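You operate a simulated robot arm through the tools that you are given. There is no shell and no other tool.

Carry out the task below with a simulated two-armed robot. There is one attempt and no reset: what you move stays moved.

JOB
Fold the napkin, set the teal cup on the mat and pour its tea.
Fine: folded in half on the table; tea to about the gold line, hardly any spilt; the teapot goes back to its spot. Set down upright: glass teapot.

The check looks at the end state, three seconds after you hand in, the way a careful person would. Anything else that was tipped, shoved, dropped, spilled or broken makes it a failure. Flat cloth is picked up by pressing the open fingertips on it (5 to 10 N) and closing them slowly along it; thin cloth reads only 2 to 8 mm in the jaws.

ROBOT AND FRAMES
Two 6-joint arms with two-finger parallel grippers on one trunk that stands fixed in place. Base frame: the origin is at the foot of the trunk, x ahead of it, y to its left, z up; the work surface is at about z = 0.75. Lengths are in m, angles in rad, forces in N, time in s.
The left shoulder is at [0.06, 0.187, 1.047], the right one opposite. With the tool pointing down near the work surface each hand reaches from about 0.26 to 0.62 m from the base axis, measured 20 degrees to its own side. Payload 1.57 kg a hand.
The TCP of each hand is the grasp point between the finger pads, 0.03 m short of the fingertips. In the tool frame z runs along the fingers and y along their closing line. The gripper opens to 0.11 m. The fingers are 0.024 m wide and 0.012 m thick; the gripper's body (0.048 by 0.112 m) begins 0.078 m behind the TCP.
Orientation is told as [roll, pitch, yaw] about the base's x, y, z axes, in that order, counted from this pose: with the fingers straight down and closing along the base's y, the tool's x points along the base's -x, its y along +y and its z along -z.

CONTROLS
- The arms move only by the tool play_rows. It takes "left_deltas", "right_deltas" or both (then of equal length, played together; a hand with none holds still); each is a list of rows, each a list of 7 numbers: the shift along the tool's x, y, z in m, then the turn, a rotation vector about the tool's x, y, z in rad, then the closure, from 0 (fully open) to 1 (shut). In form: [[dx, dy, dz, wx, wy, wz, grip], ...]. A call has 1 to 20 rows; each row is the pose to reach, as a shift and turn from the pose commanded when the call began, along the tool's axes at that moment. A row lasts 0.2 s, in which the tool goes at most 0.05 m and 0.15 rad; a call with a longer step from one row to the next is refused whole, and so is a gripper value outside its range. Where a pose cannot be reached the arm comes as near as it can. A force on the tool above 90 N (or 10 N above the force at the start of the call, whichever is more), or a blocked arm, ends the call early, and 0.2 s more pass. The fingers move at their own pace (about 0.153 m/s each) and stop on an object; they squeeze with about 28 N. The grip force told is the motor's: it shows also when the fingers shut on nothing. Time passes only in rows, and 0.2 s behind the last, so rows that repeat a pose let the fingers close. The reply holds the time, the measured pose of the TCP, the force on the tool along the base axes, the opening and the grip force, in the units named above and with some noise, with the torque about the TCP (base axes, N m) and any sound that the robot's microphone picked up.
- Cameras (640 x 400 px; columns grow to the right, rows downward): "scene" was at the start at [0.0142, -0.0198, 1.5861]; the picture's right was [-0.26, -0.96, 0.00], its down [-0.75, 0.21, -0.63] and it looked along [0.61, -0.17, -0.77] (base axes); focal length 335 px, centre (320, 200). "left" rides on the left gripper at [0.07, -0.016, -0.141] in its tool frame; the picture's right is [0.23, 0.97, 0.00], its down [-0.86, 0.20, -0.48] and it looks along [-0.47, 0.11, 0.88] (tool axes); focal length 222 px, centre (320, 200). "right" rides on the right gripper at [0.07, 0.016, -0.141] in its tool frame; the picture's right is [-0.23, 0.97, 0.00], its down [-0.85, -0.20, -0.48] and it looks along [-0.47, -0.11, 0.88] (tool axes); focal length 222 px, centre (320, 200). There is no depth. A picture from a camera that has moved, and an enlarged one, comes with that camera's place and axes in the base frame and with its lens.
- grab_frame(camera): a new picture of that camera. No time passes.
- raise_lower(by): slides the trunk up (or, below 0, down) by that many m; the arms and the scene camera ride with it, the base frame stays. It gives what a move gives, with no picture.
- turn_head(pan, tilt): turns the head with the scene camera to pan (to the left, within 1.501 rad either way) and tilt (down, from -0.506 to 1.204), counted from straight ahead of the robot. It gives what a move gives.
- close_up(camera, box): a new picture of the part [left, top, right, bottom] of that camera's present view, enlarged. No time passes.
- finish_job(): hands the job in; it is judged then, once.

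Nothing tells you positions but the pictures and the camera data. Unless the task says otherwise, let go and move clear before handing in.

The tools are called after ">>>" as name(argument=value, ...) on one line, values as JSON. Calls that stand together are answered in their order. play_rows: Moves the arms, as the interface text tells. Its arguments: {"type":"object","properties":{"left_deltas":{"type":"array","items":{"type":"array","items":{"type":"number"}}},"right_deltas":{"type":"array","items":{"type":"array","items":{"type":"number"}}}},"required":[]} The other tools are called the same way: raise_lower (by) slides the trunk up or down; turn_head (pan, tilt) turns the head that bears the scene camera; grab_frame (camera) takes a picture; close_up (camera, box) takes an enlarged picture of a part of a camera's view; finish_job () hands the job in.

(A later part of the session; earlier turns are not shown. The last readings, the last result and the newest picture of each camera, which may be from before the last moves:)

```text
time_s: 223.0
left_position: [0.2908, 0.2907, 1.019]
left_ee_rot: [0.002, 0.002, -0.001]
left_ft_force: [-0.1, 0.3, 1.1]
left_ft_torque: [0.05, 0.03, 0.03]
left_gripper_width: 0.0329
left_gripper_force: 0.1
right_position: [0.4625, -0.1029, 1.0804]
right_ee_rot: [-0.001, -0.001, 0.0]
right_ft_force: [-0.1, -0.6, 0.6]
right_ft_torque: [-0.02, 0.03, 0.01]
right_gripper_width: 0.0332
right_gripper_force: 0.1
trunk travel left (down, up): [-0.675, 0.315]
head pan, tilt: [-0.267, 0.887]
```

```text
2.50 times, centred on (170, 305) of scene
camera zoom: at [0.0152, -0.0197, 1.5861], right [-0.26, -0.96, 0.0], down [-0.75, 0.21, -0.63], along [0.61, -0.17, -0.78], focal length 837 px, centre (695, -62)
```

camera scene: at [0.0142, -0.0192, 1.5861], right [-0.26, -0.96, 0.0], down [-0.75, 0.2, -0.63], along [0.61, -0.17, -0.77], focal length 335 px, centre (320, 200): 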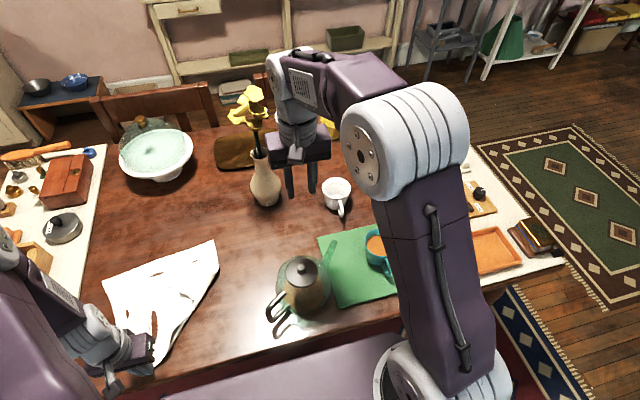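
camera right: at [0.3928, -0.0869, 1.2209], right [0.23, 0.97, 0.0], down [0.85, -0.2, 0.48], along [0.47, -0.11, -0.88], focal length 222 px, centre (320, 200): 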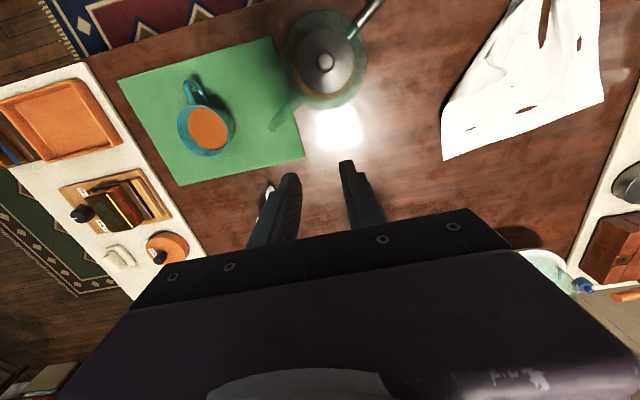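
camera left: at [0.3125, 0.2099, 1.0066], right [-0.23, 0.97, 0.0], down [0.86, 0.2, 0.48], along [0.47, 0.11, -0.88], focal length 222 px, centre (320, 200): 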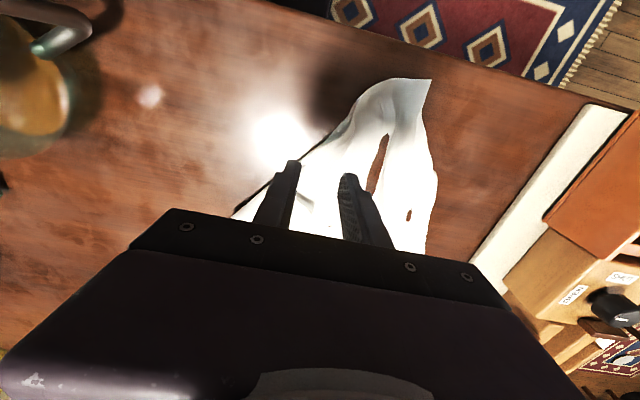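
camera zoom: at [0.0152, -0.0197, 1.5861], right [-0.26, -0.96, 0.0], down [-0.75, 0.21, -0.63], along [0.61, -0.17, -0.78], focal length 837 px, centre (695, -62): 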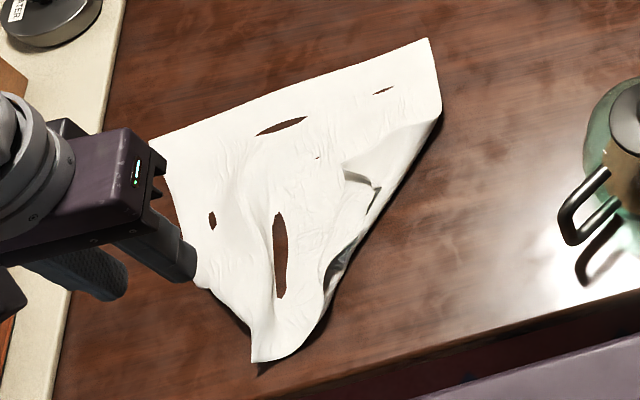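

I'll press closed fingertips on the folded-over corner and drag it back out diagonally, as worked before with the pleat.

>>> play_rows(left_deltas=[[-0.03, -0.013, 0.02, 0, 0, 0, 0.85], [-0.06, -0.026, 0.045, 0, 0, 0, 1], [-0.09, -0.04, 0.075, 0, 0, 0, 1], [-0.12, -0.055, 0.11, 0, 0, 0, 1], [-0.145, -0.065, 0.15, 0, 0, 0, 1], [-0.156, -0.069, 0.19, 0, 0, 0, 1], [-0.156, -0.069, 0.215, 0, 0, 0, 1], [-0.156, -0.069, 0.228, 0, 0, 0, 1], [-0.156, -0.069, 0.232, 0, 0, 0, 1]])

>>> close_up(camera="left", box=[160, 60, 440, 240])

```text
time_s: 225.0
left_position: [0.4456, 0.2209, 0.7877]
left_ee_rot: [-0.002, -0.001, -0.002]
left_ft_force: [0.2, 0.2, 1.1]
left_ft_torque: [-0.02, 0.02, 0.01]
left_gripper_width: 0.0
left_gripper_force: 21.5
right_position: [0.4621, -0.102, 1.0807]
right_ee_rot: [0.0, 0.0, -0.002]
right_ft_force: [-0.3, 0.6, -0.2]
right_ft_torque: [-0.01, 0.0, -0.01]
right_gripper_width: 0.0331
right_gripper_force: 0.0
trunk travel left (down, up): [-0.675, 0.315]
head pan, tilt: [-0.267, 0.887]
```

```text
2.22 times, centred on (300, 150) of left
camera zoom: at [0.377, 0.2046, 0.9266], right [-0.23, 0.97, 0.0], down [0.86, 0.2, 0.48], along [0.47, 0.11, -0.88], focal length 494 px, centre (364, 311)
```

zoom: 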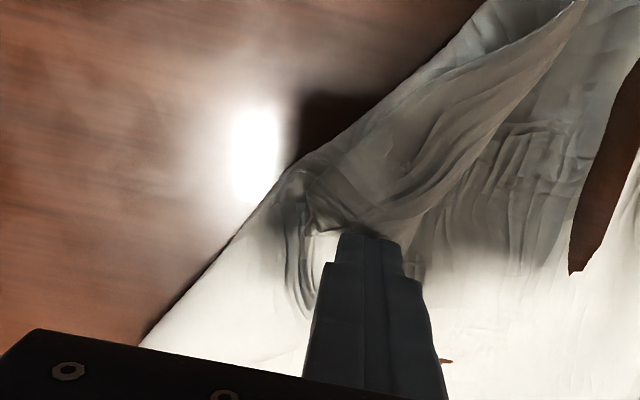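

>>> play_rows(left_deltas=[[0.006, -0.01, 0.0, 0, 0, 0, 1], [0.012, -0.018, 0.002, 0, 0, 0, 1], [0.012, -0.018, 0.0045, 0, 0, 0, 1], [0.012, -0.018, 0.0055, 0, 0, 0, 1]])

>>> play_rows(left_deltas=[[0, 0, 0.0005, 0, 0, 0, 1], [0.008, -0.008, 0.0005, 0, 0, 0, 1], [0.017, -0.016, 0.0005, 0, 0, 0, 1], [0.026, -0.025, 0.0005, 0, 0, 0, 1], [0.035, -0.034, 0.0005, 0, 0, 0, 1]])

>>> close_up(camera="left", box=[160, 60, 440, 240])

```text
time_s: 226.0
left_position: [0.4356, 0.203, 0.7823]
left_ee_rot: [0.001, -0.003, -0.002]
left_ft_force: [0.0, 4.1, 19.2]
left_ft_torque: [0.16, 0.11, -0.02]
left_gripper_width: 0.0
left_gripper_force: 21.1
right_position: [0.4607, -0.1024, 1.0815]
right_ee_rot: [0.0, -0.001, 0.0]
right_ft_force: [-0.5, -0.1, 0.3]
right_ft_torque: [0.01, -0.04, 0.02]
right_gripper_width: 0.0331
right_gripper_force: 0.1
trunk travel left (down, up): [-0.675, 0.315]
head pan, tilt: [-0.267, 0.887]
```

```text
time_s: 227.2
left_position: [0.4003, 0.1682, 0.7826]
left_ee_rot: [0.0, -0.003, -0.001]
left_ft_force: [6.3, 5.9, 35.1]
left_ft_torque: [0.28, 0.06, -0.11]
left_gripper_width: 0.0002
left_gripper_force: 21.5
right_position: [0.46, -0.1033, 1.0813]
right_ee_rot: [0.0, -0.002, 0.0]
right_ft_force: [1.1, 0.0, -0.2]
right_ft_torque: [-0.01, -0.03, 0.01]
right_gripper_width: 0.0329
right_gripper_force: 0.0
trunk travel left (down, up): [-0.675, 0.315]
head pan, tilt: [-0.267, 0.887]
```

```text
2.22 times, centred on (300, 150) of left
camera zoom: at [0.3302, 0.1523, 0.9224], right [-0.23, 0.97, 0.0], down [0.85, 0.2, 0.48], along [0.47, 0.11, -0.88], focal length 494 px, centre (364, 311)
```

zoom: 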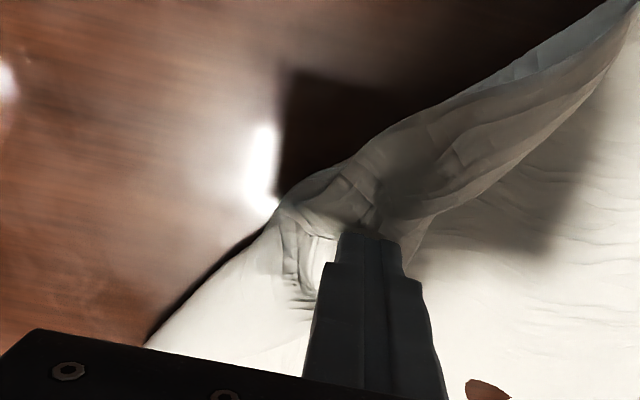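

Too much pressure moved everything together. I'll pinch the flap's top layer instead and lift it back over.

>>> play_rows(left_deltas=[[0, 0, -0.006, 0, 0, 0, 1], [0, 0, -0.009, 0, 0, 0, 0.8], [0, 0, -0.009, 0, 0, 0, 0.65], [0, 0, -0.006, 0, 0, 0, 0.65], [0, 0, -0.004, 0, 0, 0, 0.65], [0, 0, -0.003, 0, 0, 0, 0.65], [0, 0, -0.0022, 0, 0, 0, 0.65], [0, 0, -0.0022, 0, 0, 0, 0.65]])

>>> close_up(camera="left", box=[160, 60, 440, 240])

```text
time_s: 229.0
left_position: [0.4012, 0.1701, 0.7835]
left_ee_rot: [0.001, 0.0, -0.001]
left_ft_force: [0.3, 0.3, 2.3]
left_ft_torque: [-0.06, 0.05, -0.01]
left_gripper_width: 0.0386
left_gripper_force: 0.0
right_position: [0.4618, -0.104, 1.0802]
right_ee_rot: [0.0, 0.0, 0.001]
right_ft_force: [-0.8, -0.4, 0.5]
right_ft_torque: [-0.03, -0.02, -0.01]
right_gripper_width: 0.033
right_gripper_force: 0.1
trunk travel left (down, up): [-0.675, 0.315]
head pan, tilt: [-0.267, 0.887]
```

```text
2.22 times, centred on (300, 150) of left
camera zoom: at [0.3312, 0.1525, 0.9233], right [-0.23, 0.97, 0.0], down [0.86, 0.2, 0.48], along [0.47, 0.11, -0.88], focal length 494 px, centre (364, 311)
```

zoom: 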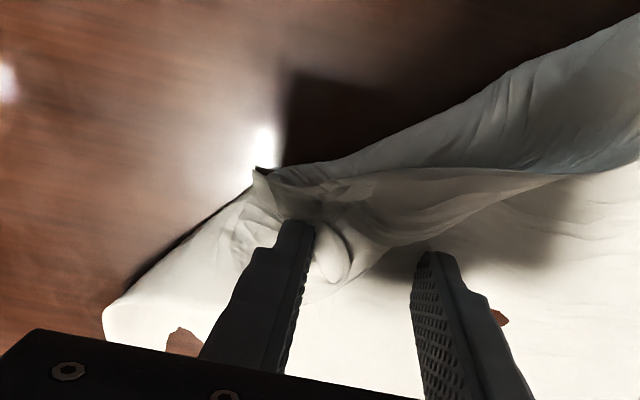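

>>> play_rows(left_deltas=[[0, 0, 0.0003, 0, 0, 0, 0.68], [0, 0, 0.0005, 0, 0, 0, 0.72], [0, 0, 0.0005, 0, 0, 0, 0.76], [0, 0, 0.0005, 0, 0, 0, 0.8], [0, 0, 0.0005, 0, 0, 0, 0.84], [0, 0, 0.0005, 0, 0, 0, 0.88], [0, 0, 0.0005, 0, 0, 0, 0.92], [0, 0, 0.0005, 0, 0, 0, 0.96], [0, 0, 0.0005, 0, 0, 0, 1.0], [0, 0, 0.0005, 0, 0, 0, 1.0]])

>>> close_up(camera="left", box=[160, 60, 440, 240])

```text
time_s: 231.2
left_position: [0.3985, 0.1694, 0.7823]
left_ee_rot: [0.001, 0.0, -0.001]
left_ft_force: [0.5, -0.2, 9.7]
left_ft_torque: [-0.02, 0.0, 0.0]
left_gripper_width: 0.0
left_gripper_force: 21.6
right_position: [0.4614, -0.1037, 1.0811]
right_ee_rot: [-0.001, -0.001, -0.001]
right_ft_force: [0.6, 0.0, -0.5]
right_ft_torque: [0.01, -0.03, 0.0]
right_gripper_width: 0.0329
right_gripper_force: 0.1
trunk travel left (down, up): [-0.675, 0.315]
head pan, tilt: [-0.267, 0.887]
```

```text
2.22 times, centred on (300, 150) of left
camera zoom: at [0.3305, 0.1516, 0.923], right [-0.23, 0.97, 0.0], down [0.85, 0.2, 0.48], along [0.47, 0.11, -0.88], focal length 494 px, centre (364, 311)
```

zoom: 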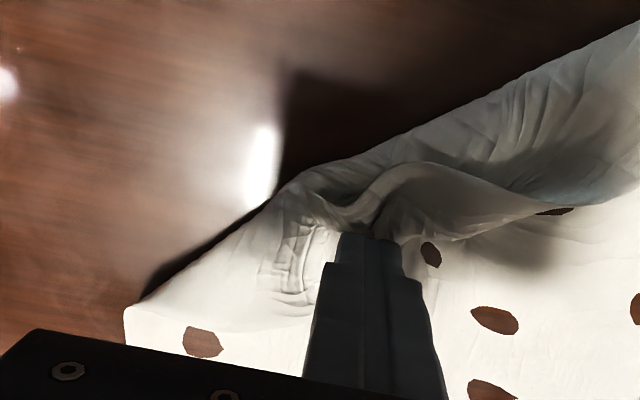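

>>> play_rows(left_deltas=[[0, 0, -0.007, 0, 0, 0, 0.95], [0.008, 0.008, -0.01, 0, 0, 0, 0.75], [0.018, 0.02, -0.01, 0, 0, 0, 0.62], [0.018, 0.02, -0.006, 0, 0, 0, 0.62], [0.018, 0.02, -0.003, 0, 0, 0, 0.62], [0.018, 0.02, -0.0015, 0, 0, 0, 0.62], [0.018, 0.02, -0.0005, 0, 0, 0, 0.62], [0.018, 0.02, -0.0005, 0, 0, 0, 0.62]])

>>> close_up(camera="left", box=[160, 60, 440, 240])

```text
time_s: 233.0
left_position: [0.3839, 0.1905, 0.7827]
left_ee_rot: [0.0, 0.0, -0.002]
left_ft_force: [-0.1, 0.0, 5.1]
left_ft_torque: [-0.05, -0.02, -0.03]
left_gripper_width: 0.0415
left_gripper_force: 0.0
right_position: [0.4617, -0.103, 1.0802]
right_ee_rot: [-0.002, 0.001, 0.0]
right_ft_force: [0.4, -0.2, 0.4]
right_ft_torque: [0.01, -0.03, 0.0]
right_gripper_width: 0.0328
right_gripper_force: 0.1
trunk travel left (down, up): [-0.675, 0.315]
head pan, tilt: [-0.267, 0.887]
```

```text
2.22 times, centred on (300, 150) of left
camera zoom: at [0.3133, 0.1727, 0.9232], right [-0.23, 0.97, 0.0], down [0.86, 0.2, 0.48], along [0.47, 0.11, -0.88], focal length 494 px, centre (364, 311)
```

zoom: 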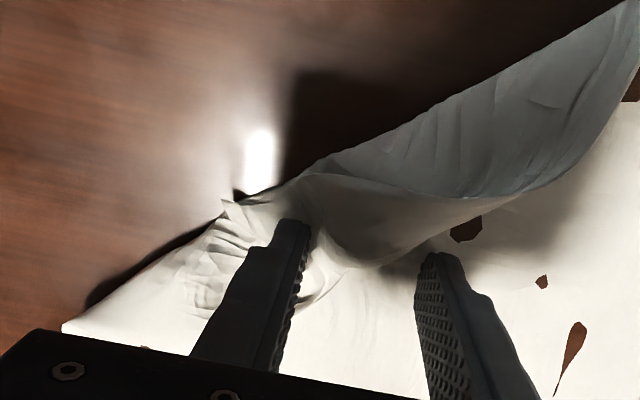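

>>> play_rows(left_deltas=[[0, 0, -0.006, 0, 0, 0, 0.62], [0.008, 0.004, -0.006, 0, 0, 0, 0.62], [0.018, 0.01, -0.006, 0, 0, 0, 0.62], [0.018, 0.01, -0.003, 0, 0, 0, 0.62], [0.018, 0.01, -0.001, 0, 0, 0, 0.62], [0.018, 0.01, 0, 0, 0, 0, 0.62], [0.018, 0.01, 0.0003, 0, 0, 0, 0.62]])

>>> play_rows(left_deltas=[[0, 0, 0.0002, 0, 0, 0, 0.64], [0, 0, 0.0002, 0, 0, 0, 0.66], [0, 0, 0.0002, 0, 0, 0, 0.68], [0, 0, 0.0002, 0, 0, 0, 0.7], [0, 0, 0.0002, 0, 0, 0, 0.72], [0, 0, 0.0002, 0, 0, 0, 0.74]])

>>> close_up(camera="left", box=[160, 60, 440, 240])

```text
time_s: 234.6
left_position: [0.3648, 0.1983, 0.7829]
left_ee_rot: [0.0, -0.001, -0.001]
left_ft_force: [0.3, 0.2, 6.9]
left_ft_torque: [-0.13, -0.01, 0.0]
left_gripper_width: 0.0414
left_gripper_force: 0.1
right_position: [0.4609, -0.1027, 1.0806]
right_ee_rot: [-0.001, 0.001, -0.001]
right_ft_force: [-0.2, -0.3, 0.2]
right_ft_torque: [0.06, 0.02, -0.03]
right_gripper_width: 0.0332
right_gripper_force: 0.1
trunk travel left (down, up): [-0.675, 0.315]
head pan, tilt: [-0.267, 0.887]
```

```text
time_s: 236.0
left_position: [0.3643, 0.1987, 0.7823]
left_ee_rot: [0.0, -0.001, -0.003]
left_ft_force: [0.5, 0.5, 15.7]
left_ft_torque: [-0.24, -0.08, 0.03]
left_gripper_width: 0.0287
left_gripper_force: 0.4
right_position: [0.4611, -0.1026, 1.0807]
right_ee_rot: [0.001, -0.002, 0.001]
right_ft_force: [-0.9, 0.6, -0.6]
right_ft_torque: [0.01, 0.05, -0.01]
right_gripper_width: 0.0329
right_gripper_force: 0.0
trunk travel left (down, up): [-0.675, 0.315]
head pan, tilt: [-0.267, 0.887]
```

```text
2.22 times, centred on (300, 150) of left
camera zoom: at [0.2943, 0.181, 0.9226], right [-0.23, 0.97, 0.0], down [0.85, 0.2, 0.48], along [0.47, 0.11, -0.88], focal length 494 px, centre (364, 311)
```

zoom: 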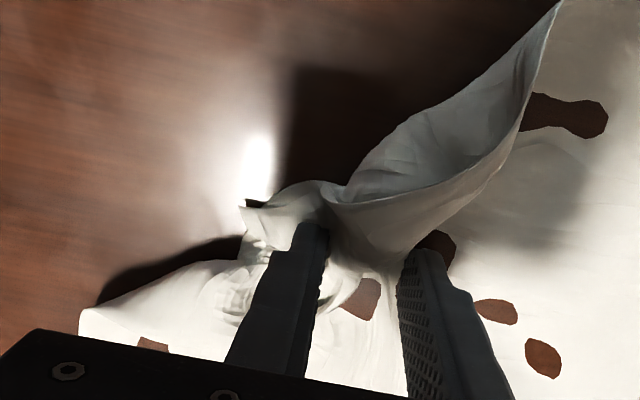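

>>> play_rows(left_deltas=[[0, 0, -0.0006, 0, 0, 0, 0.77], [0, 0, -0.0006, 0, 0, 0, 0.8], [0, 0, -0.0006, 0, 0, 0, 0.83], [0, 0, -0.0006, 0, 0, 0, 0.86], [0, 0, -0.0006, 0, 0, 0, 0.89], [0, 0, -0.0006, 0, 0, 0, 0.92], [0, 0, -0.0006, 0, 0, 0, 0.95], [0, 0, -0.0006, 0, 0, 0, 1.0], [0, 0, -0.0006, 0, 0, 0, 1.0]])

>>> close_up(camera="left", box=[160, 60, 440, 240])

```text
time_s: 238.0
left_position: [0.3644, 0.1985, 0.7825]
left_ee_rot: [0.0, 0.001, -0.002]
left_ft_force: [-0.2, 0.0, 3.5]
left_ft_torque: [0.01, 0.0, -0.03]
left_gripper_width: 0.0025
left_gripper_force: 24.2
right_position: [0.4617, -0.1013, 1.0799]
right_ee_rot: [0.0, 0.001, -0.002]
right_ft_force: [0.2, 0.0, 0.5]
right_ft_torque: [-0.01, 0.04, -0.02]
right_gripper_width: 0.0331
right_gripper_force: 0.1
trunk travel left (down, up): [-0.675, 0.315]
head pan, tilt: [-0.267, 0.887]
```

```text
2.22 times, centred on (300, 150) of left
camera zoom: at [0.2947, 0.1812, 0.923], right [-0.23, 0.97, 0.0], down [0.86, 0.2, 0.48], along [0.47, 0.11, -0.88], focal length 494 px, centre (364, 311)
```

zoom: 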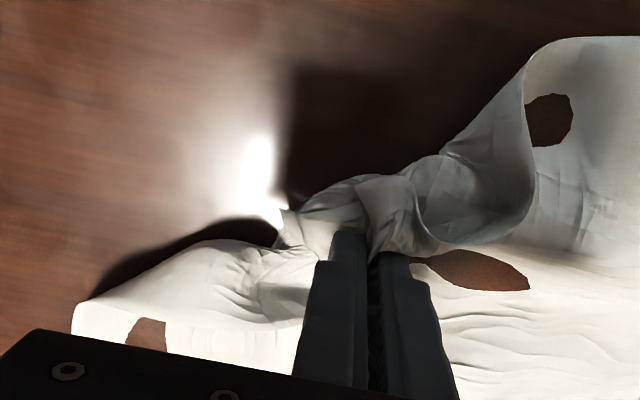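

>>> play_rows(left_deltas=[[0, 0, -0.02, 0, 0, 0, 1], [0, 0, -0.045, 0, 0, 0, 1], [0, 0, -0.07, 0, 0, 0, 1], [0.01, -0.015, -0.08, 0, 0, 0, 1], [0.025, -0.03, -0.08, 0, 0, 0, 1], [0.04, -0.045, -0.075, 0, 0, 0, 1], [0.05, -0.055, -0.065, 0, 0, 0, 1], [0.05, -0.055, -0.065, 0, 0, 0, 1]])

>>> grab_frame(camera="left")

>>> close_up(camera="scene", box=[80, 225, 260, 385])

>>> grab_frame(camera="right")

```text
time_s: 239.8
left_position: [0.3149, 0.1449, 0.8502]
left_ee_rot: [-0.001, -0.001, -0.002]
left_ft_force: [-0.6, 0.1, -0.1]
left_ft_torque: [0.03, -0.01, -0.02]
left_gripper_width: 0.0026
left_gripper_force: 24.7
right_position: [0.4609, -0.1027, 1.0807]
right_ee_rot: [0.0, 0.001, 0.0]
right_ft_force: [0.2, -0.3, -0.1]
right_ft_torque: [0.0, -0.02, -0.02]
right_gripper_width: 0.0329
right_gripper_force: 0.1
trunk travel left (down, up): [-0.675, 0.315]
head pan, tilt: [-0.267, 0.887]
```

```text
taken
camera left: at [0.2455, 0.1274, 0.99], right [-0.23, 0.97, 0.0], down [0.86, 0.2, 0.48], along [0.47, 0.11, -0.88], focal length 222 px, centre (320, 200)
```

left: 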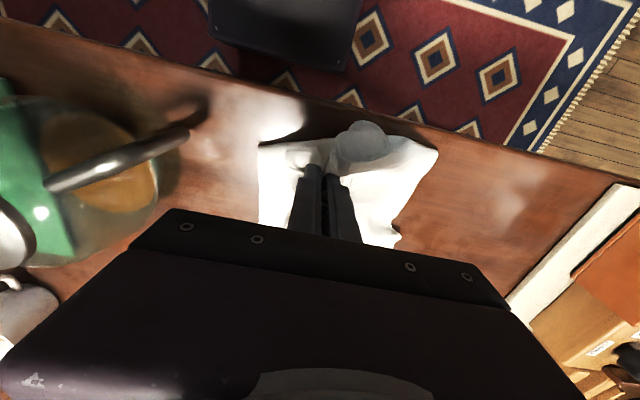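

```text
2.50 times, centred on (170, 305) of scene
camera zoom: at [0.0142, -0.0194, 1.5861], right [-0.26, -0.96, 0.0], down [-0.75, 0.21, -0.63], along [0.61, -0.17, -0.77], focal length 837 px, centre (695, -62)
```

zoom: 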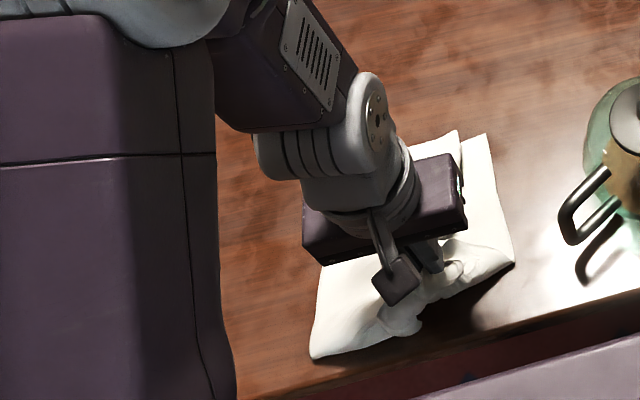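

```text
taken
camera right: at [0.3929, -0.0867, 1.2208], right [0.23, 0.97, 0.0], down [0.85, -0.2, 0.48], along [0.47, -0.11, -0.88], focal length 222 px, centre (320, 200)
```

right: 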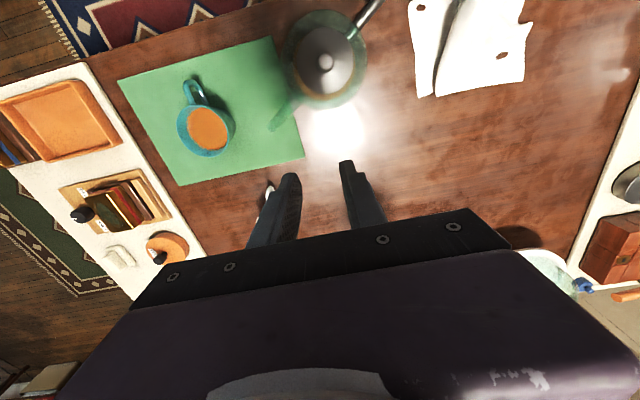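

The grip took both layers and pulled the napkin toward the table edge. I'll lift it clear, move it back to the middle-left area, and set it down to see its state.

>>> play_rows(left_deltas=[[0, 0, -0.04, 0, 0, 0, 1], [0, 0.005, -0.08, 0, 0, 0, 1], [-0.01, 0.01, -0.12, 0, 0, 0, 1], [-0.03, 0.02, -0.16, 0, 0, 0, 1], [-0.05, 0.03, -0.2, 0, 0, 0, 1], [-0.07, 0.04, -0.24, 0, 0, 0, 1], [-0.09, 0.05, -0.27, 0, 0, 0, 1], [-0.1, 0.06, -0.29, 0, 0, 0, 1], [-0.1, 0.06, -0.29, 0, 0, 0, 1], [-0.1, 0.06, -0.29, 0, 0, 0, 1], [-0.1, 0.06, -0.29, 0, 0, 0, 1]])

>>> grab_frame(camera="scene")

>>> grab_frame(camera="right")

>>> grab_frame(camera="left")

```text
time_s: 242.2
left_position: [0.4159, 0.2053, 1.1403]
left_ee_rot: [0.0, 0.002, -0.002]
left_ft_force: [-0.9, -0.8, -0.7]
left_ft_torque: [0.04, 0.02, -0.02]
left_gripper_width: 0.0025
left_gripper_force: 24.2
right_position: [0.4608, -0.1015, 1.0803]
right_ee_rot: [0.0, 0.0, 0.0]
right_ft_force: [0.6, 0.8, -0.6]
right_ft_torque: [0.02, 0.01, 0.02]
right_gripper_width: 0.033
right_gripper_force: 0.1
trunk travel left (down, up): [-0.675, 0.315]
head pan, tilt: [-0.267, 0.887]
```

```text
taken
camera scene: at [0.0142, -0.0197, 1.5861], right [-0.26, -0.96, 0.0], down [-0.75, 0.21, -0.63], along [0.61, -0.17, -0.77], focal length 335 px, centre (320, 200)
```

scene: 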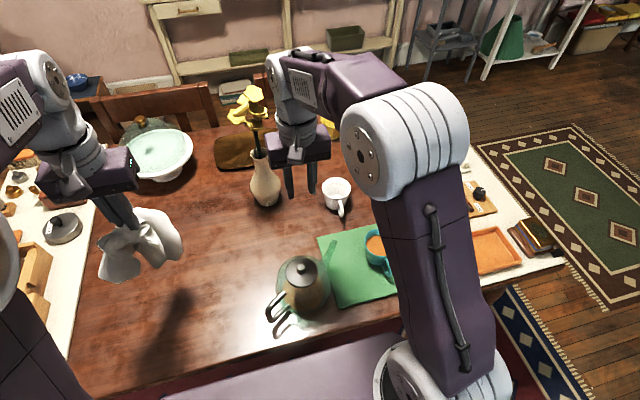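

```text
taken
camera right: at [0.3929, -0.0869, 1.2208], right [0.23, 0.97, 0.0], down [0.85, -0.2, 0.48], along [0.47, -0.11, -0.88], focal length 222 px, centre (320, 200)
```

right: 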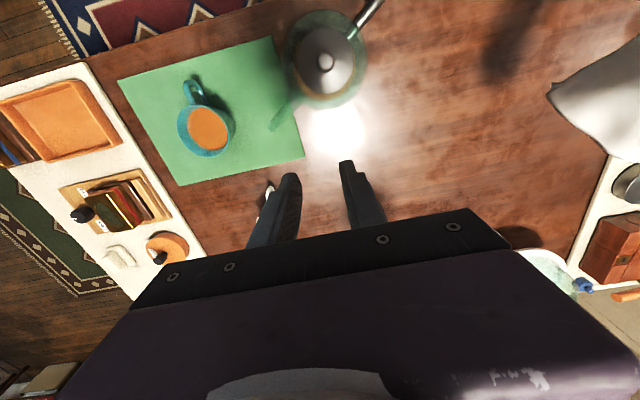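

```text
taken
camera left: at [0.3461, 0.1883, 1.2802], right [-0.23, 0.97, 0.0], down [0.86, 0.2, 0.48], along [0.47, 0.11, -0.88], focal length 222 px, centre (320, 200)
```

left: 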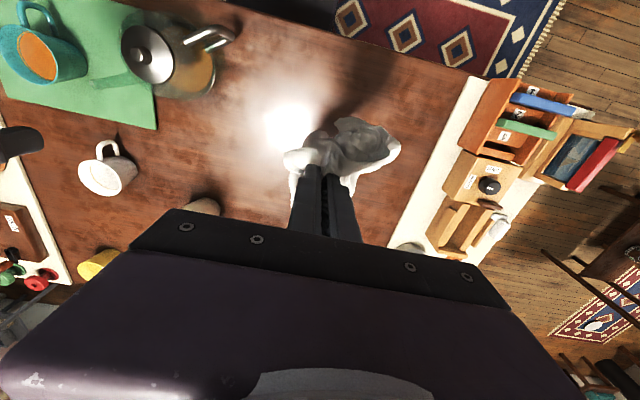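

>>> close_up(camera="scene", box=[60, 180, 220, 310])

>>> close_up(camera="right", box=[480, 20, 640, 180])

```text
3.08 times, centred on (140, 245) of scene
camera zoom: at [0.0142, -0.0197, 1.5861], right [-0.26, -0.96, 0.0], down [-0.75, 0.21, -0.63], along [0.61, -0.17, -0.77], focal length 1030 px, centre (874, 62)
```

zoom: 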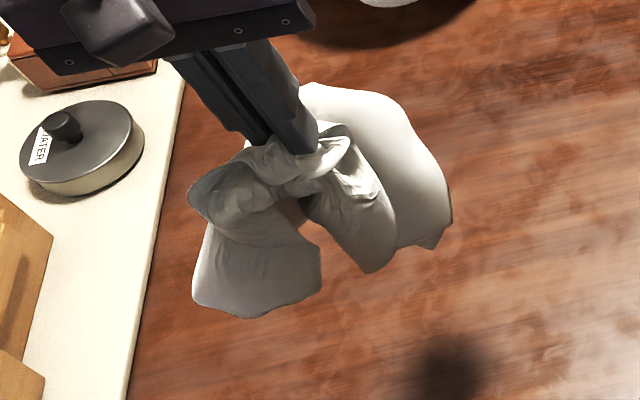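

```text
2.50 times, centred on (560, 100) of right
camera zoom: at [0.3929, -0.0869, 1.2208], right [0.23, 0.97, 0.0], down [0.85, -0.2, 0.48], along [0.47, -0.11, -0.88], focal length 555 px, centre (-280, 450)
```

zoom: 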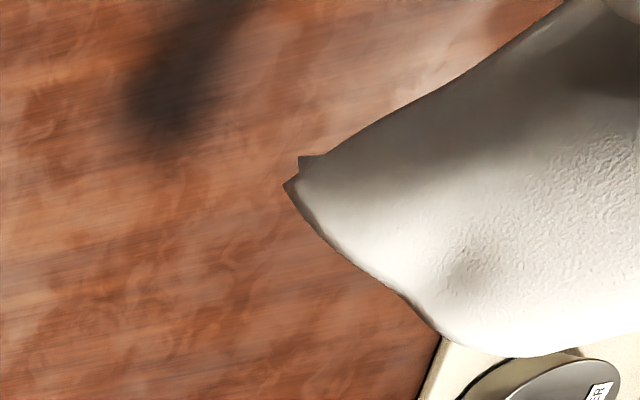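

The napkin hangs from near its centre. I'll lower it straight down in the middle of the clear area so it spreads, then release.

>>> play_rows(left_deltas=[[0, 0.005, 0.03, 0, 0, 0, 1], [0, 0.01, 0.06, 0, 0, 0, 1], [0, 0.015, 0.09, 0, 0, 0, 1], [0, 0.02, 0.12, 0, 0, 0, 1], [0, 0.02, 0.15, 0, 0, 0, 1], [0, 0.02, 0.18, 0, 0, 0, 1], [0, 0.02, 0.21, 0, 0, 0, 1], [0, 0.02, 0.24, 0, 0, 0, 1], [0, 0.02, 0.27, 0, 0, 0, 1], [0, 0.02, 0.3, 0, 0, 0, 1], [0, 0.02, 0.325, 0, 0, 0, 1], [0, 0.02, 0.34, 0, 0, 0, 1], [0, 0.02, 0.35, 0, 0, 0, 1], [0, 0.02, 0.35, 0, 0, 0, 0.9], [0, 0.02, 0.35, 0, 0, 0, 0.75], [0, 0.02, 0.35, 0, 0, 0, 0.7], [0, 0.02, 0.32, 0, 0, 0, 0.7], [0, 0.02, 0.28, 0, 0, 0, 0.7], [0.02, 0.04, 0.24, 0, 0, 0, 0.7], [0.05, 0.07, 0.22, 0, 0, 0, 0.7]])

>>> play_rows(left_deltas=[[0.02, 0.03, -0.02, 0, 0, 0, 0.7], [0.04, 0.06, -0.04, 0, 0, 0, 0.7], [0.06, 0.08, -0.06, 0, 0, 0, 0.7], [0.06, 0.08, -0.06, 0, 0, 0, 0.7]])

>>> close_up(camera="scene", box=[60, 190, 300, 370])

>>> close_up(camera="right", box=[400, 0, 640, 180])

>>> grab_frame(camera="left")

```text
time_s: 246.4
left_position: [0.3632, 0.2774, 0.9197]
left_ee_rot: [0.0, 0.001, -0.001]
left_ft_force: [0.0, -0.3, -0.2]
left_ft_torque: [-0.03, -0.07, 0.0]
left_gripper_width: 0.0328
left_gripper_force: 0.1
right_position: [0.46, -0.1024, 1.0808]
right_ee_rot: [-0.001, -0.003, 0.0]
right_ft_force: [0.0, 0.1, 0.7]
right_ft_torque: [0.01, -0.03, 0.01]
right_gripper_width: 0.0329
right_gripper_force: 0.0
trunk travel left (down, up): [-0.675, 0.315]
head pan, tilt: [-0.267, 0.887]
```

```text
time_s: 247.4
left_position: [0.3042, 0.3536, 0.9772]
left_ee_rot: [-0.001, 0.0, -0.003]
left_ft_force: [0.6, -0.1, -1.1]
left_ft_torque: [0.01, -0.06, -0.02]
left_gripper_width: 0.033
left_gripper_force: 0.0
right_position: [0.4607, -0.1024, 1.0808]
right_ee_rot: [-0.002, 0.0, 0.001]
right_ft_force: [-0.2, 0.2, 0.3]
right_ft_torque: [-0.02, -0.02, 0.01]
right_gripper_width: 0.033
right_gripper_force: 0.1
trunk travel left (down, up): [-0.675, 0.315]
head pan, tilt: [-0.267, 0.887]
```

```text
2.22 times, centred on (180, 280) of scene
camera zoom: at [0.0144, -0.0195, 1.5861], right [-0.26, -0.96, 0.0], down [-0.75, 0.21, -0.63], along [0.61, -0.17, -0.78], focal length 744 px, centre (631, 22)
```

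zoom: 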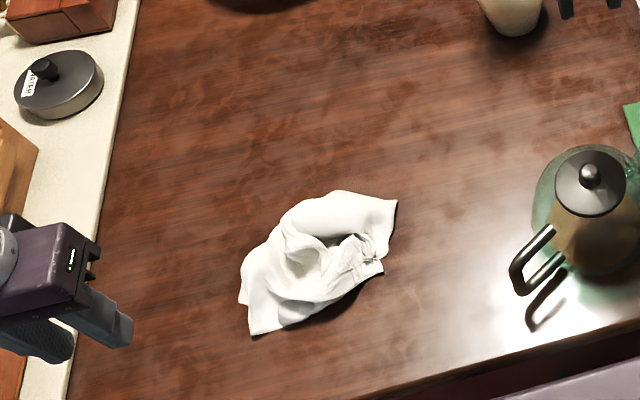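

```text
2.22 times, centred on (520, 90) of right
camera zoom: at [0.393, -0.0868, 1.2207], right [0.23, 0.97, 0.0], down [0.85, -0.2, 0.48], along [0.47, -0.11, -0.88], focal length 494 px, centre (-124, 444)
```

zoom: 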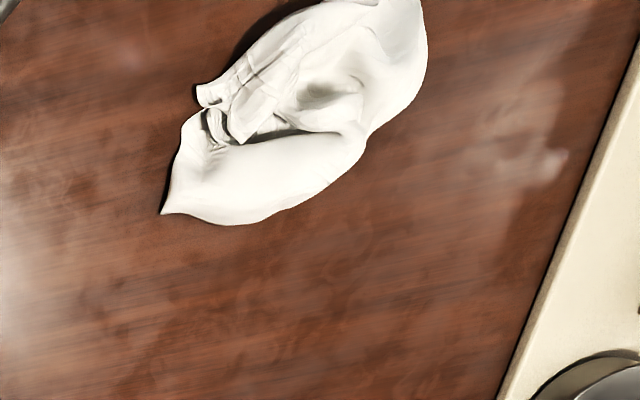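

```text
taken
camera left: at [0.2356, 0.3371, 1.1179], right [-0.23, 0.97, 0.0], down [0.86, 0.2, 0.48], along [0.47, 0.11, -0.88], focal length 222 px, centre (320, 200)
```

left: 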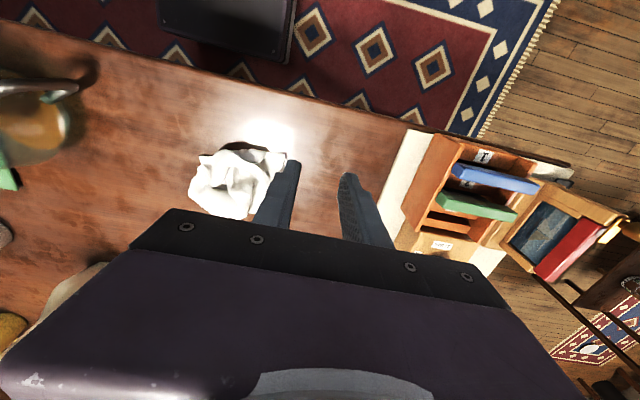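

New plan: the napkin folds itself in half by gravity if held at two opposite points. I can see two corners, one at about (0.479, 0.147) and one at (0.36, 0.31). I'll grip the near-left corner with the left hand first.

>>> play_rows(left_deltas=[[-0.01, -0.008, 0.01, 0, 0, 0.13, 0.59], [-0.02, -0.017, 0.03, 0, 0, 0.26, 0.59], [-0.03, -0.026, 0.05, 0, 0, 0.39, 0.59], [-0.04, -0.034, 0.07, 0, 0, 0.52, 0.59], [-0.05, -0.043, 0.09, 0, 0, 0.65, 0.59], [-0.06, -0.052, 0.115, 0, 0, 0.78, 0.59], [-0.068, -0.058, 0.14, 0, 0, 0.9, 0.59], [-0.068, -0.058, 0.147, 0, 0, 0.9, 0.59], [-0.068, -0.058, 0.147, 0, 0, 0.9, 0.59]])

>>> close_up(camera="left", box=[180, 80, 460, 240])

```text
time_s: 249.4
left_position: [0.3751, 0.2961, 0.8315]
left_ee_rot: [0.0, 0.001, -0.903]
left_ft_force: [-0.5, 0.2, -0.1]
left_ft_torque: [-0.05, -0.01, -0.01]
left_gripper_width: 0.0452
left_gripper_force: 0.0
right_position: [0.4619, -0.103, 1.0797]
right_ee_rot: [-0.001, 0.0, 0.001]
right_ft_force: [-0.1, -0.2, -0.1]
right_ft_torque: [0.0, -0.02, 0.0]
right_gripper_width: 0.033
right_gripper_force: 0.0
trunk travel left (down, up): [-0.675, 0.315]
head pan, tilt: [-0.267, 0.887]
```

```text
2.29 times, centred on (320, 160) of left
camera zoom: at [0.3191, 0.3398, 0.9718], right [0.62, 0.78, 0.0], down [0.69, -0.55, 0.48], along [0.37, -0.3, -0.88], focal length 508 px, centre (320, 291)
```

zoom: 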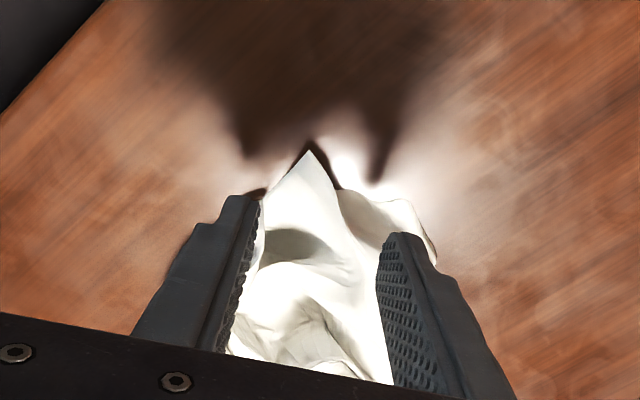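

>>> play_rows(left_deltas=[[0, 0, 0.02, 0, 0, 0, 0.75], [0, 0, 0.035, 0, 0, 0, 0.75], [0, 0, 0.043, 0, 0, 0, 0.75], [0, 0, 0.046, 0, 0, 0, 0.75], [0, 0, 0.0475, 0, 0, 0, 0.75], [0, 0, 0.048, 0, 0, 0, 0.75]])

>>> close_up(camera="left", box=[180, 80, 460, 240])

```text
time_s: 250.8
left_position: [0.3728, 0.2965, 0.7848]
left_ee_rot: [0.0, 0.0, -0.901]
left_ft_force: [-0.3, 0.3, 0.9]
left_ft_torque: [-0.01, 0.0, 0.02]
left_gripper_width: 0.0277
left_gripper_force: 0.2
right_position: [0.4612, -0.1029, 1.08]
right_ee_rot: [0.001, -0.001, -0.001]
right_ft_force: [-0.4, 0.1, -0.2]
right_ft_torque: [-0.04, -0.04, 0.0]
right_gripper_width: 0.0327
right_gripper_force: 0.1
trunk travel left (down, up): [-0.675, 0.315]
head pan, tilt: [-0.267, 0.887]
```

```text
2.29 times, centred on (320, 160) of left
camera zoom: at [0.3173, 0.3394, 0.9237], right [0.62, 0.78, 0.0], down [0.69, -0.55, 0.48], along [0.37, -0.3, -0.88], focal length 508 px, centre (320, 291)
```

zoom: 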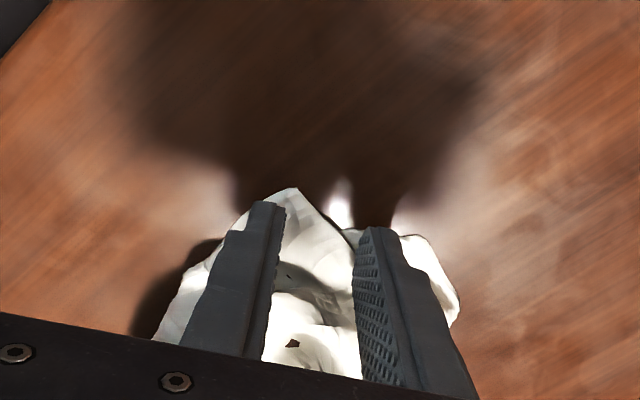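

>>> play_rows(left_deltas=[[0, 0, 0.0008, 0, 0, 0, 0.77], [0, 0, 0.0012, 0, 0, 0, 0.8], [0, 0, 0.0014, 0, 0, 0, 0.83], [0, 0, 0.0014, 0, 0, 0, 0.86], [0, 0, 0.0014, 0, 0, 0, 0.89], [0, 0, 0.0014, 0, 0, 0, 0.92], [0, 0, 0.0014, 0, 0, 0, 0.96], [0, 0, 0.0014, 0, 0, 0, 1.0], [0, 0, 0.0014, 0, 0, 0, 1.0]])

>>> close_up(camera="left", box=[180, 80, 460, 240])

```text
time_s: 252.8
left_position: [0.3736, 0.296, 0.7822]
left_ee_rot: [0.002, 0.0, -0.901]
left_ft_force: [1.8, 1.5, 10.5]
left_ft_torque: [0.02, -0.08, -0.02]
left_gripper_width: 0.0
left_gripper_force: 21.2
right_position: [0.4605, -0.1028, 1.0796]
right_ee_rot: [-0.001, 0.002, 0.0]
right_ft_force: [-0.2, 0.1, 0.5]
right_ft_torque: [-0.02, -0.02, -0.01]
right_gripper_width: 0.0329
right_gripper_force: 0.0
trunk travel left (down, up): [-0.675, 0.315]
head pan, tilt: [-0.267, 0.887]
```

```text
2.29 times, centred on (320, 160) of left
camera zoom: at [0.3167, 0.3391, 0.9226], right [0.62, 0.78, 0.0], down [0.69, -0.55, 0.48], along [0.38, -0.3, -0.88], focal length 508 px, centre (320, 291)
```

zoom: 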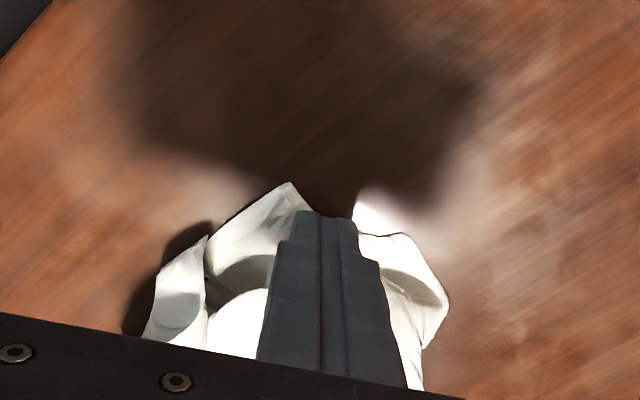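

>>> play_rows(left_deltas=[[0, 0, -0.012, 0, 0, 0, 0.95], [0, -0.006, -0.015, 0, 0, 0, 0.75], [0.003, -0.014, -0.015, 0, 0, 0, 0.66], [0.003, -0.014, -0.008, 0, 0, 0, 0.66], [0.003, -0.014, -0.004, 0, 0, 0, 0.66], [0.003, -0.014, -0.0015, 0, 0, 0, 0.66], [0.003, -0.014, -0.0008, 0, 0, 0, 0.66]])

>>> close_up(camera="left", box=[180, 80, 460, 240])

```text
time_s: 254.4
left_position: [0.3595, 0.2905, 0.7824]
left_ee_rot: [0.0, 0.0, -0.901]
left_ft_force: [0.1, -0.5, 1.3]
left_ft_torque: [0.0, -0.07, -0.01]
left_gripper_width: 0.0375
left_gripper_force: 0.0
right_position: [0.4621, -0.1031, 1.08]
right_ee_rot: [-0.001, -0.001, -0.001]
right_ft_force: [-0.5, 0.3, 0.6]
right_ft_torque: [-0.01, -0.01, 0.01]
right_gripper_width: 0.0329
right_gripper_force: 0.1
trunk travel left (down, up): [-0.675, 0.315]
head pan, tilt: [-0.267, 0.887]
```

```text
2.29 times, centred on (320, 160) of left
camera zoom: at [0.3042, 0.3334, 0.923], right [0.62, 0.78, 0.0], down [0.69, -0.55, 0.48], along [0.37, -0.3, -0.88], focal length 508 px, centre (320, 291)
```

zoom: 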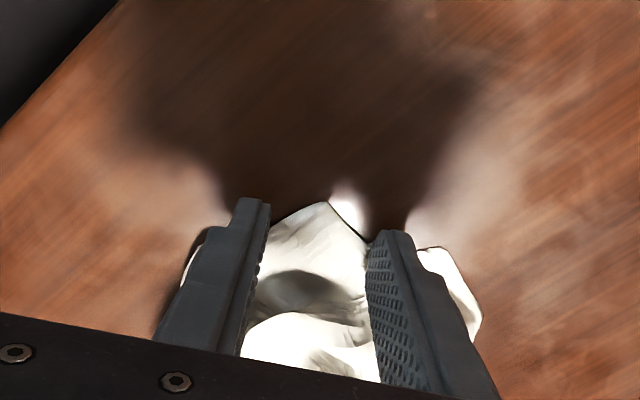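

>>> play_rows(left_deltas=[[0, 0, -0.004, 0, 0, 0, 0.66], [-0.006, 0, -0.004, 0, 0, 0, 0.66], [-0.012, 0, -0.004, 0, 0, 0, 0.68], [-0.012, 0, -0.001, 0, 0, 0, 0.68], [-0.012, 0, 0, 0, 0, 0, 0.68], [-0.012, 0, 0.0005, 0, 0, 0, 0.68]])

>>> play_rows(left_deltas=[[0, 0, 0.0003, 0, 0, 0, 0.7], [0, 0, 0.0004, 0, 0, 0, 0.73], [0, 0, 0.0004, 0, 0, 0, 0.76], [0, 0, 0.0004, 0, 0, 0, 0.79], [0, 0, 0.0004, 0, 0, 0, 0.82]])

>>> close_up(camera="left", box=[180, 80, 460, 240])

```text
time_s: 255.8
left_position: [0.3669, 0.281, 0.781]
left_ee_rot: [0.003, 0.001, -0.903]
left_ft_force: [1.1, -0.5, 9.0]
left_ft_torque: [0.07, -0.18, -0.07]
left_gripper_width: 0.0355
left_gripper_force: 0.0
right_position: [0.4613, -0.1031, 1.0811]
right_ee_rot: [0.0, 0.001, 0.0]
right_ft_force: [0.2, 0.2, 0.0]
right_ft_torque: [-0.03, 0.01, 0.05]
right_gripper_width: 0.033
right_gripper_force: 0.0
trunk travel left (down, up): [-0.675, 0.315]
head pan, tilt: [-0.267, 0.887]
```

```text
time_s: 257.0
left_position: [0.366, 0.2813, 0.7823]
left_ee_rot: [0.001, 0.0, -0.9]
left_ft_force: [0.2, -0.6, 9.6]
left_ft_torque: [0.0, -0.07, 0.03]
left_gripper_width: 0.0182
left_gripper_force: 0.1
right_position: [0.4619, -0.1024, 1.0815]
right_ee_rot: [0.0, -0.001, -0.001]
right_ft_force: [0.5, -0.8, 0.3]
right_ft_torque: [0.01, -0.04, 0.04]
right_gripper_width: 0.0331
right_gripper_force: 0.0
trunk travel left (down, up): [-0.675, 0.315]
head pan, tilt: [-0.267, 0.887]
```

```text
2.29 times, centred on (320, 160) of left
camera zoom: at [0.3111, 0.3236, 0.9226], right [0.62, 0.78, 0.0], down [0.69, -0.55, 0.48], along [0.38, -0.3, -0.88], focal length 508 px, centre (320, 291)
```

zoom: 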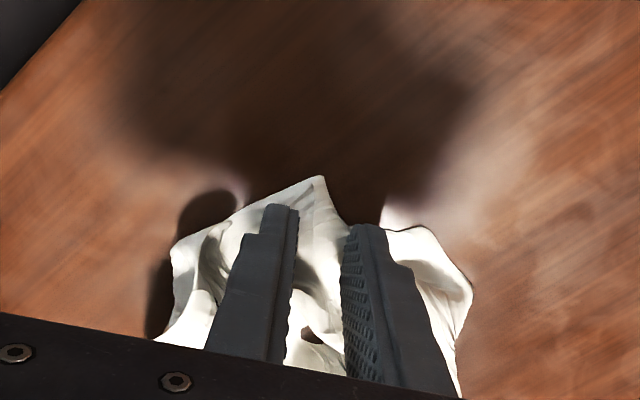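

>>> play_rows(left_deltas=[[0, 0, -0.0001, 0, 0, 0, 0.84], [0, 0, -0.0001, 0, 0, 0, 0.87], [0, 0, -0.0001, 0, 0, 0, 0.9], [0, 0, -0.0001, 0, 0, 0, 0.93], [0, 0, -0.0001, 0, 0, 0, 0.96], [0, 0, -0.0001, 0, 0, 0, 1.0], [0, 0, -0.0001, 0, 0, 0, 1.0], [0, 0, -0.0001, 0, 0, 0, 1.0]])

>>> close_up(camera="left", box=[180, 80, 460, 240])

```text
time_s: 258.8
left_position: [0.3667, 0.281, 0.7825]
left_ee_rot: [-0.002, -0.001, -0.901]
left_ft_force: [1.6, 0.3, 6.5]
left_ft_torque: [0.05, -0.07, 0.02]
left_gripper_width: 0.0003
left_gripper_force: 21.1
right_position: [0.4613, -0.1035, 1.0801]
right_ee_rot: [0.0, 0.0, 0.0]
right_ft_force: [-0.1, -0.2, -0.6]
right_ft_torque: [-0.01, -0.03, -0.01]
right_gripper_width: 0.033
right_gripper_force: 0.1
trunk travel left (down, up): [-0.675, 0.315]
head pan, tilt: [-0.267, 0.887]
```

```text
2.29 times, centred on (320, 160) of left
camera zoom: at [0.3117, 0.3236, 0.9227], right [0.62, 0.78, 0.0], down [0.69, -0.55, 0.48], along [0.37, -0.3, -0.88], focal length 508 px, centre (320, 291)
```

zoom: 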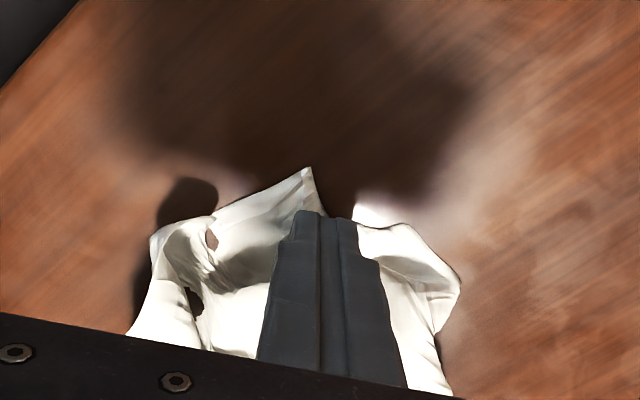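

The jaws missed again. I'll raise the left hand and take a better top view of the crumple before choosing grasp points.

>>> play_rows(left_deltas=[[0, 0, -0.02, 0, 0, 0, 0.95], [0, 0.01, -0.05, 0, 0, -0.1, 0.7], [0.005, 0.025, -0.08, 0, 0, -0.22, 0.5], [0.01, 0.04, -0.11, 0, 0, -0.35, 0.5], [0.02, 0.055, -0.14, 0, 0, -0.48, 0.5], [0.03, 0.07, -0.17, 0, 0, -0.61, 0.5], [0.04, 0.085, -0.2, 0, 0, -0.74, 0.5], [0.05, 0.09, -0.21, 0, 0, -0.87, 0.5], [0.05, 0.09, -0.21, 0, 0, -0.9, 0.5]])

>>> grab_frame(camera="left")

>>> close_up(camera="scene", box=[110, 220, 240, 325])

>>> close_up(camera="right", box=[460, 0, 620, 110])

```text
time_s: 260.8
left_position: [0.4077, 0.3738, 0.992]
left_ee_rot: [0.002, -0.001, 0.001]
left_ft_force: [0.2, 0.5, 0.0]
left_ft_torque: [-0.02, -0.04, 0.0]
left_gripper_width: 0.0552
left_gripper_force: 0.1
right_position: [0.4611, -0.102, 1.0806]
right_ee_rot: [0.001, 0.0, 0.0]
right_ft_force: [0.7, 0.2, -0.9]
right_ft_torque: [-0.03, -0.02, 0.01]
right_gripper_width: 0.0329
right_gripper_force: 0.1
trunk travel left (down, up): [-0.675, 0.315]
head pan, tilt: [-0.267, 0.887]
```

```text
taken
camera left: at [0.3391, 0.3567, 1.1319], right [-0.23, 0.97, 0.0], down [0.85, 0.2, 0.48], along [0.47, 0.11, -0.88], focal length 222 px, centre (320, 200)
```

left: 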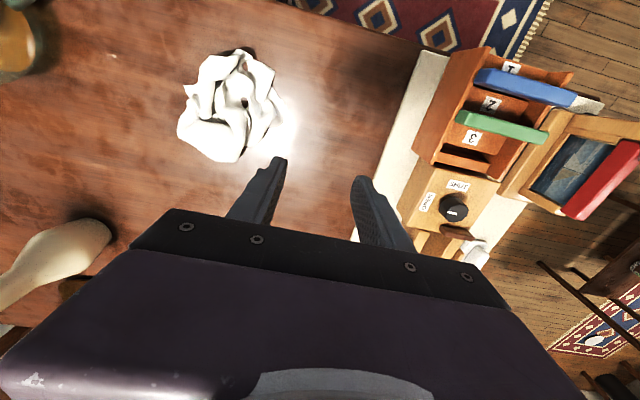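

```text
3.81 times, centred on (175, 272) of scene
camera zoom: at [0.0143, -0.0199, 1.5861], right [-0.26, -0.96, 0.0], down [-0.75, 0.21, -0.63], along [0.61, -0.17, -0.78], focal length 1275 px, centre (872, -76)
```

zoom: 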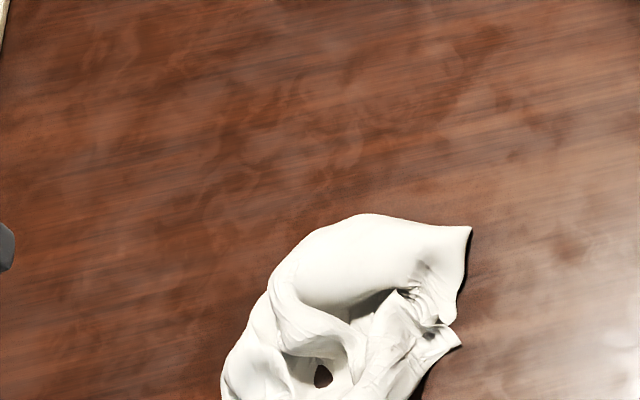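

```text
3.64 times, centred on (540, 55) of right
camera zoom: at [0.393, -0.0871, 1.2207], right [0.23, 0.97, 0.0], down [0.85, -0.2, 0.48], along [0.47, -0.11, -0.88], focal length 808 px, centre (-480, 727)
```

zoom: 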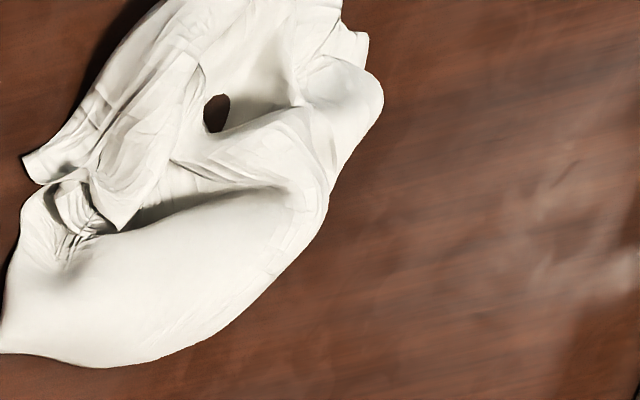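

I'll pinch near the far-right corner, which is a smooth single lobe at about (0.468, 0.18). Then I'll lift it high so the napkin hangs open.

>>> play_rows(left_deltas=[[-0.01, -0.03, 0.01, 0, 0, 0, 0.55], [-0.02, -0.065, 0.03, 0, 0, 0, 0.55], [-0.035, -0.1, 0.05, 0, 0, 0, 0.55], [-0.045, -0.135, 0.075, 0, 0, 0, 0.55], [-0.055, -0.165, 0.105, 0, 0, 0, 0.55], [-0.06, -0.192, 0.14, 0, 0, 0, 0.55], [-0.06, -0.192, 0.17, 0, 0, 0, 0.55], [-0.06, -0.192, 0.185, 0, 0, 0, 0.55], [-0.06, -0.192, 0.185, 0, 0, 0, 0.55]])

>>> close_up(camera="left", box=[180, 60, 460, 240])

```text
time_s: 262.8
left_position: [0.4687, 0.1828, 0.8065]
left_ee_rot: [0.001, -0.001, -0.003]
left_ft_force: [0.2, 0.1, 1.0]
left_ft_torque: [0.01, 0.01, 0.01]
left_gripper_width: 0.0496
left_gripper_force: 0.0
right_position: [0.4616, -0.1031, 1.0796]
right_ee_rot: [0.0, -0.002, -0.001]
right_ft_force: [-0.6, -0.1, -0.4]
right_ft_torque: [-0.01, -0.01, 0.0]
right_gripper_width: 0.0329
right_gripper_force: 0.1
trunk travel left (down, up): [-0.675, 0.315]
head pan, tilt: [-0.267, 0.887]
```

```text
2.22 times, centred on (320, 150) of left
camera zoom: at [0.3991, 0.1654, 0.9464], right [-0.23, 0.97, 0.0], down [0.86, 0.2, 0.48], along [0.47, 0.11, -0.88], focal length 494 px, centre (320, 311)
```

zoom: 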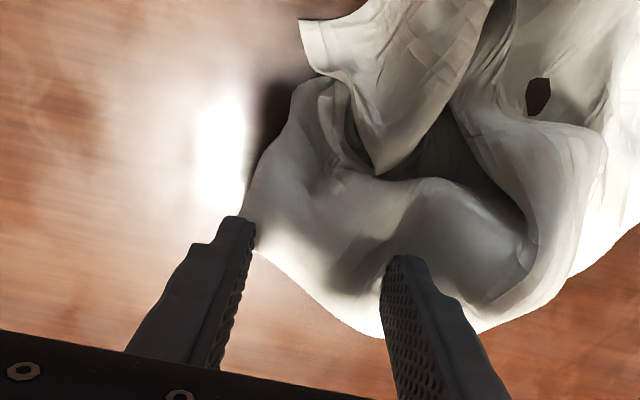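

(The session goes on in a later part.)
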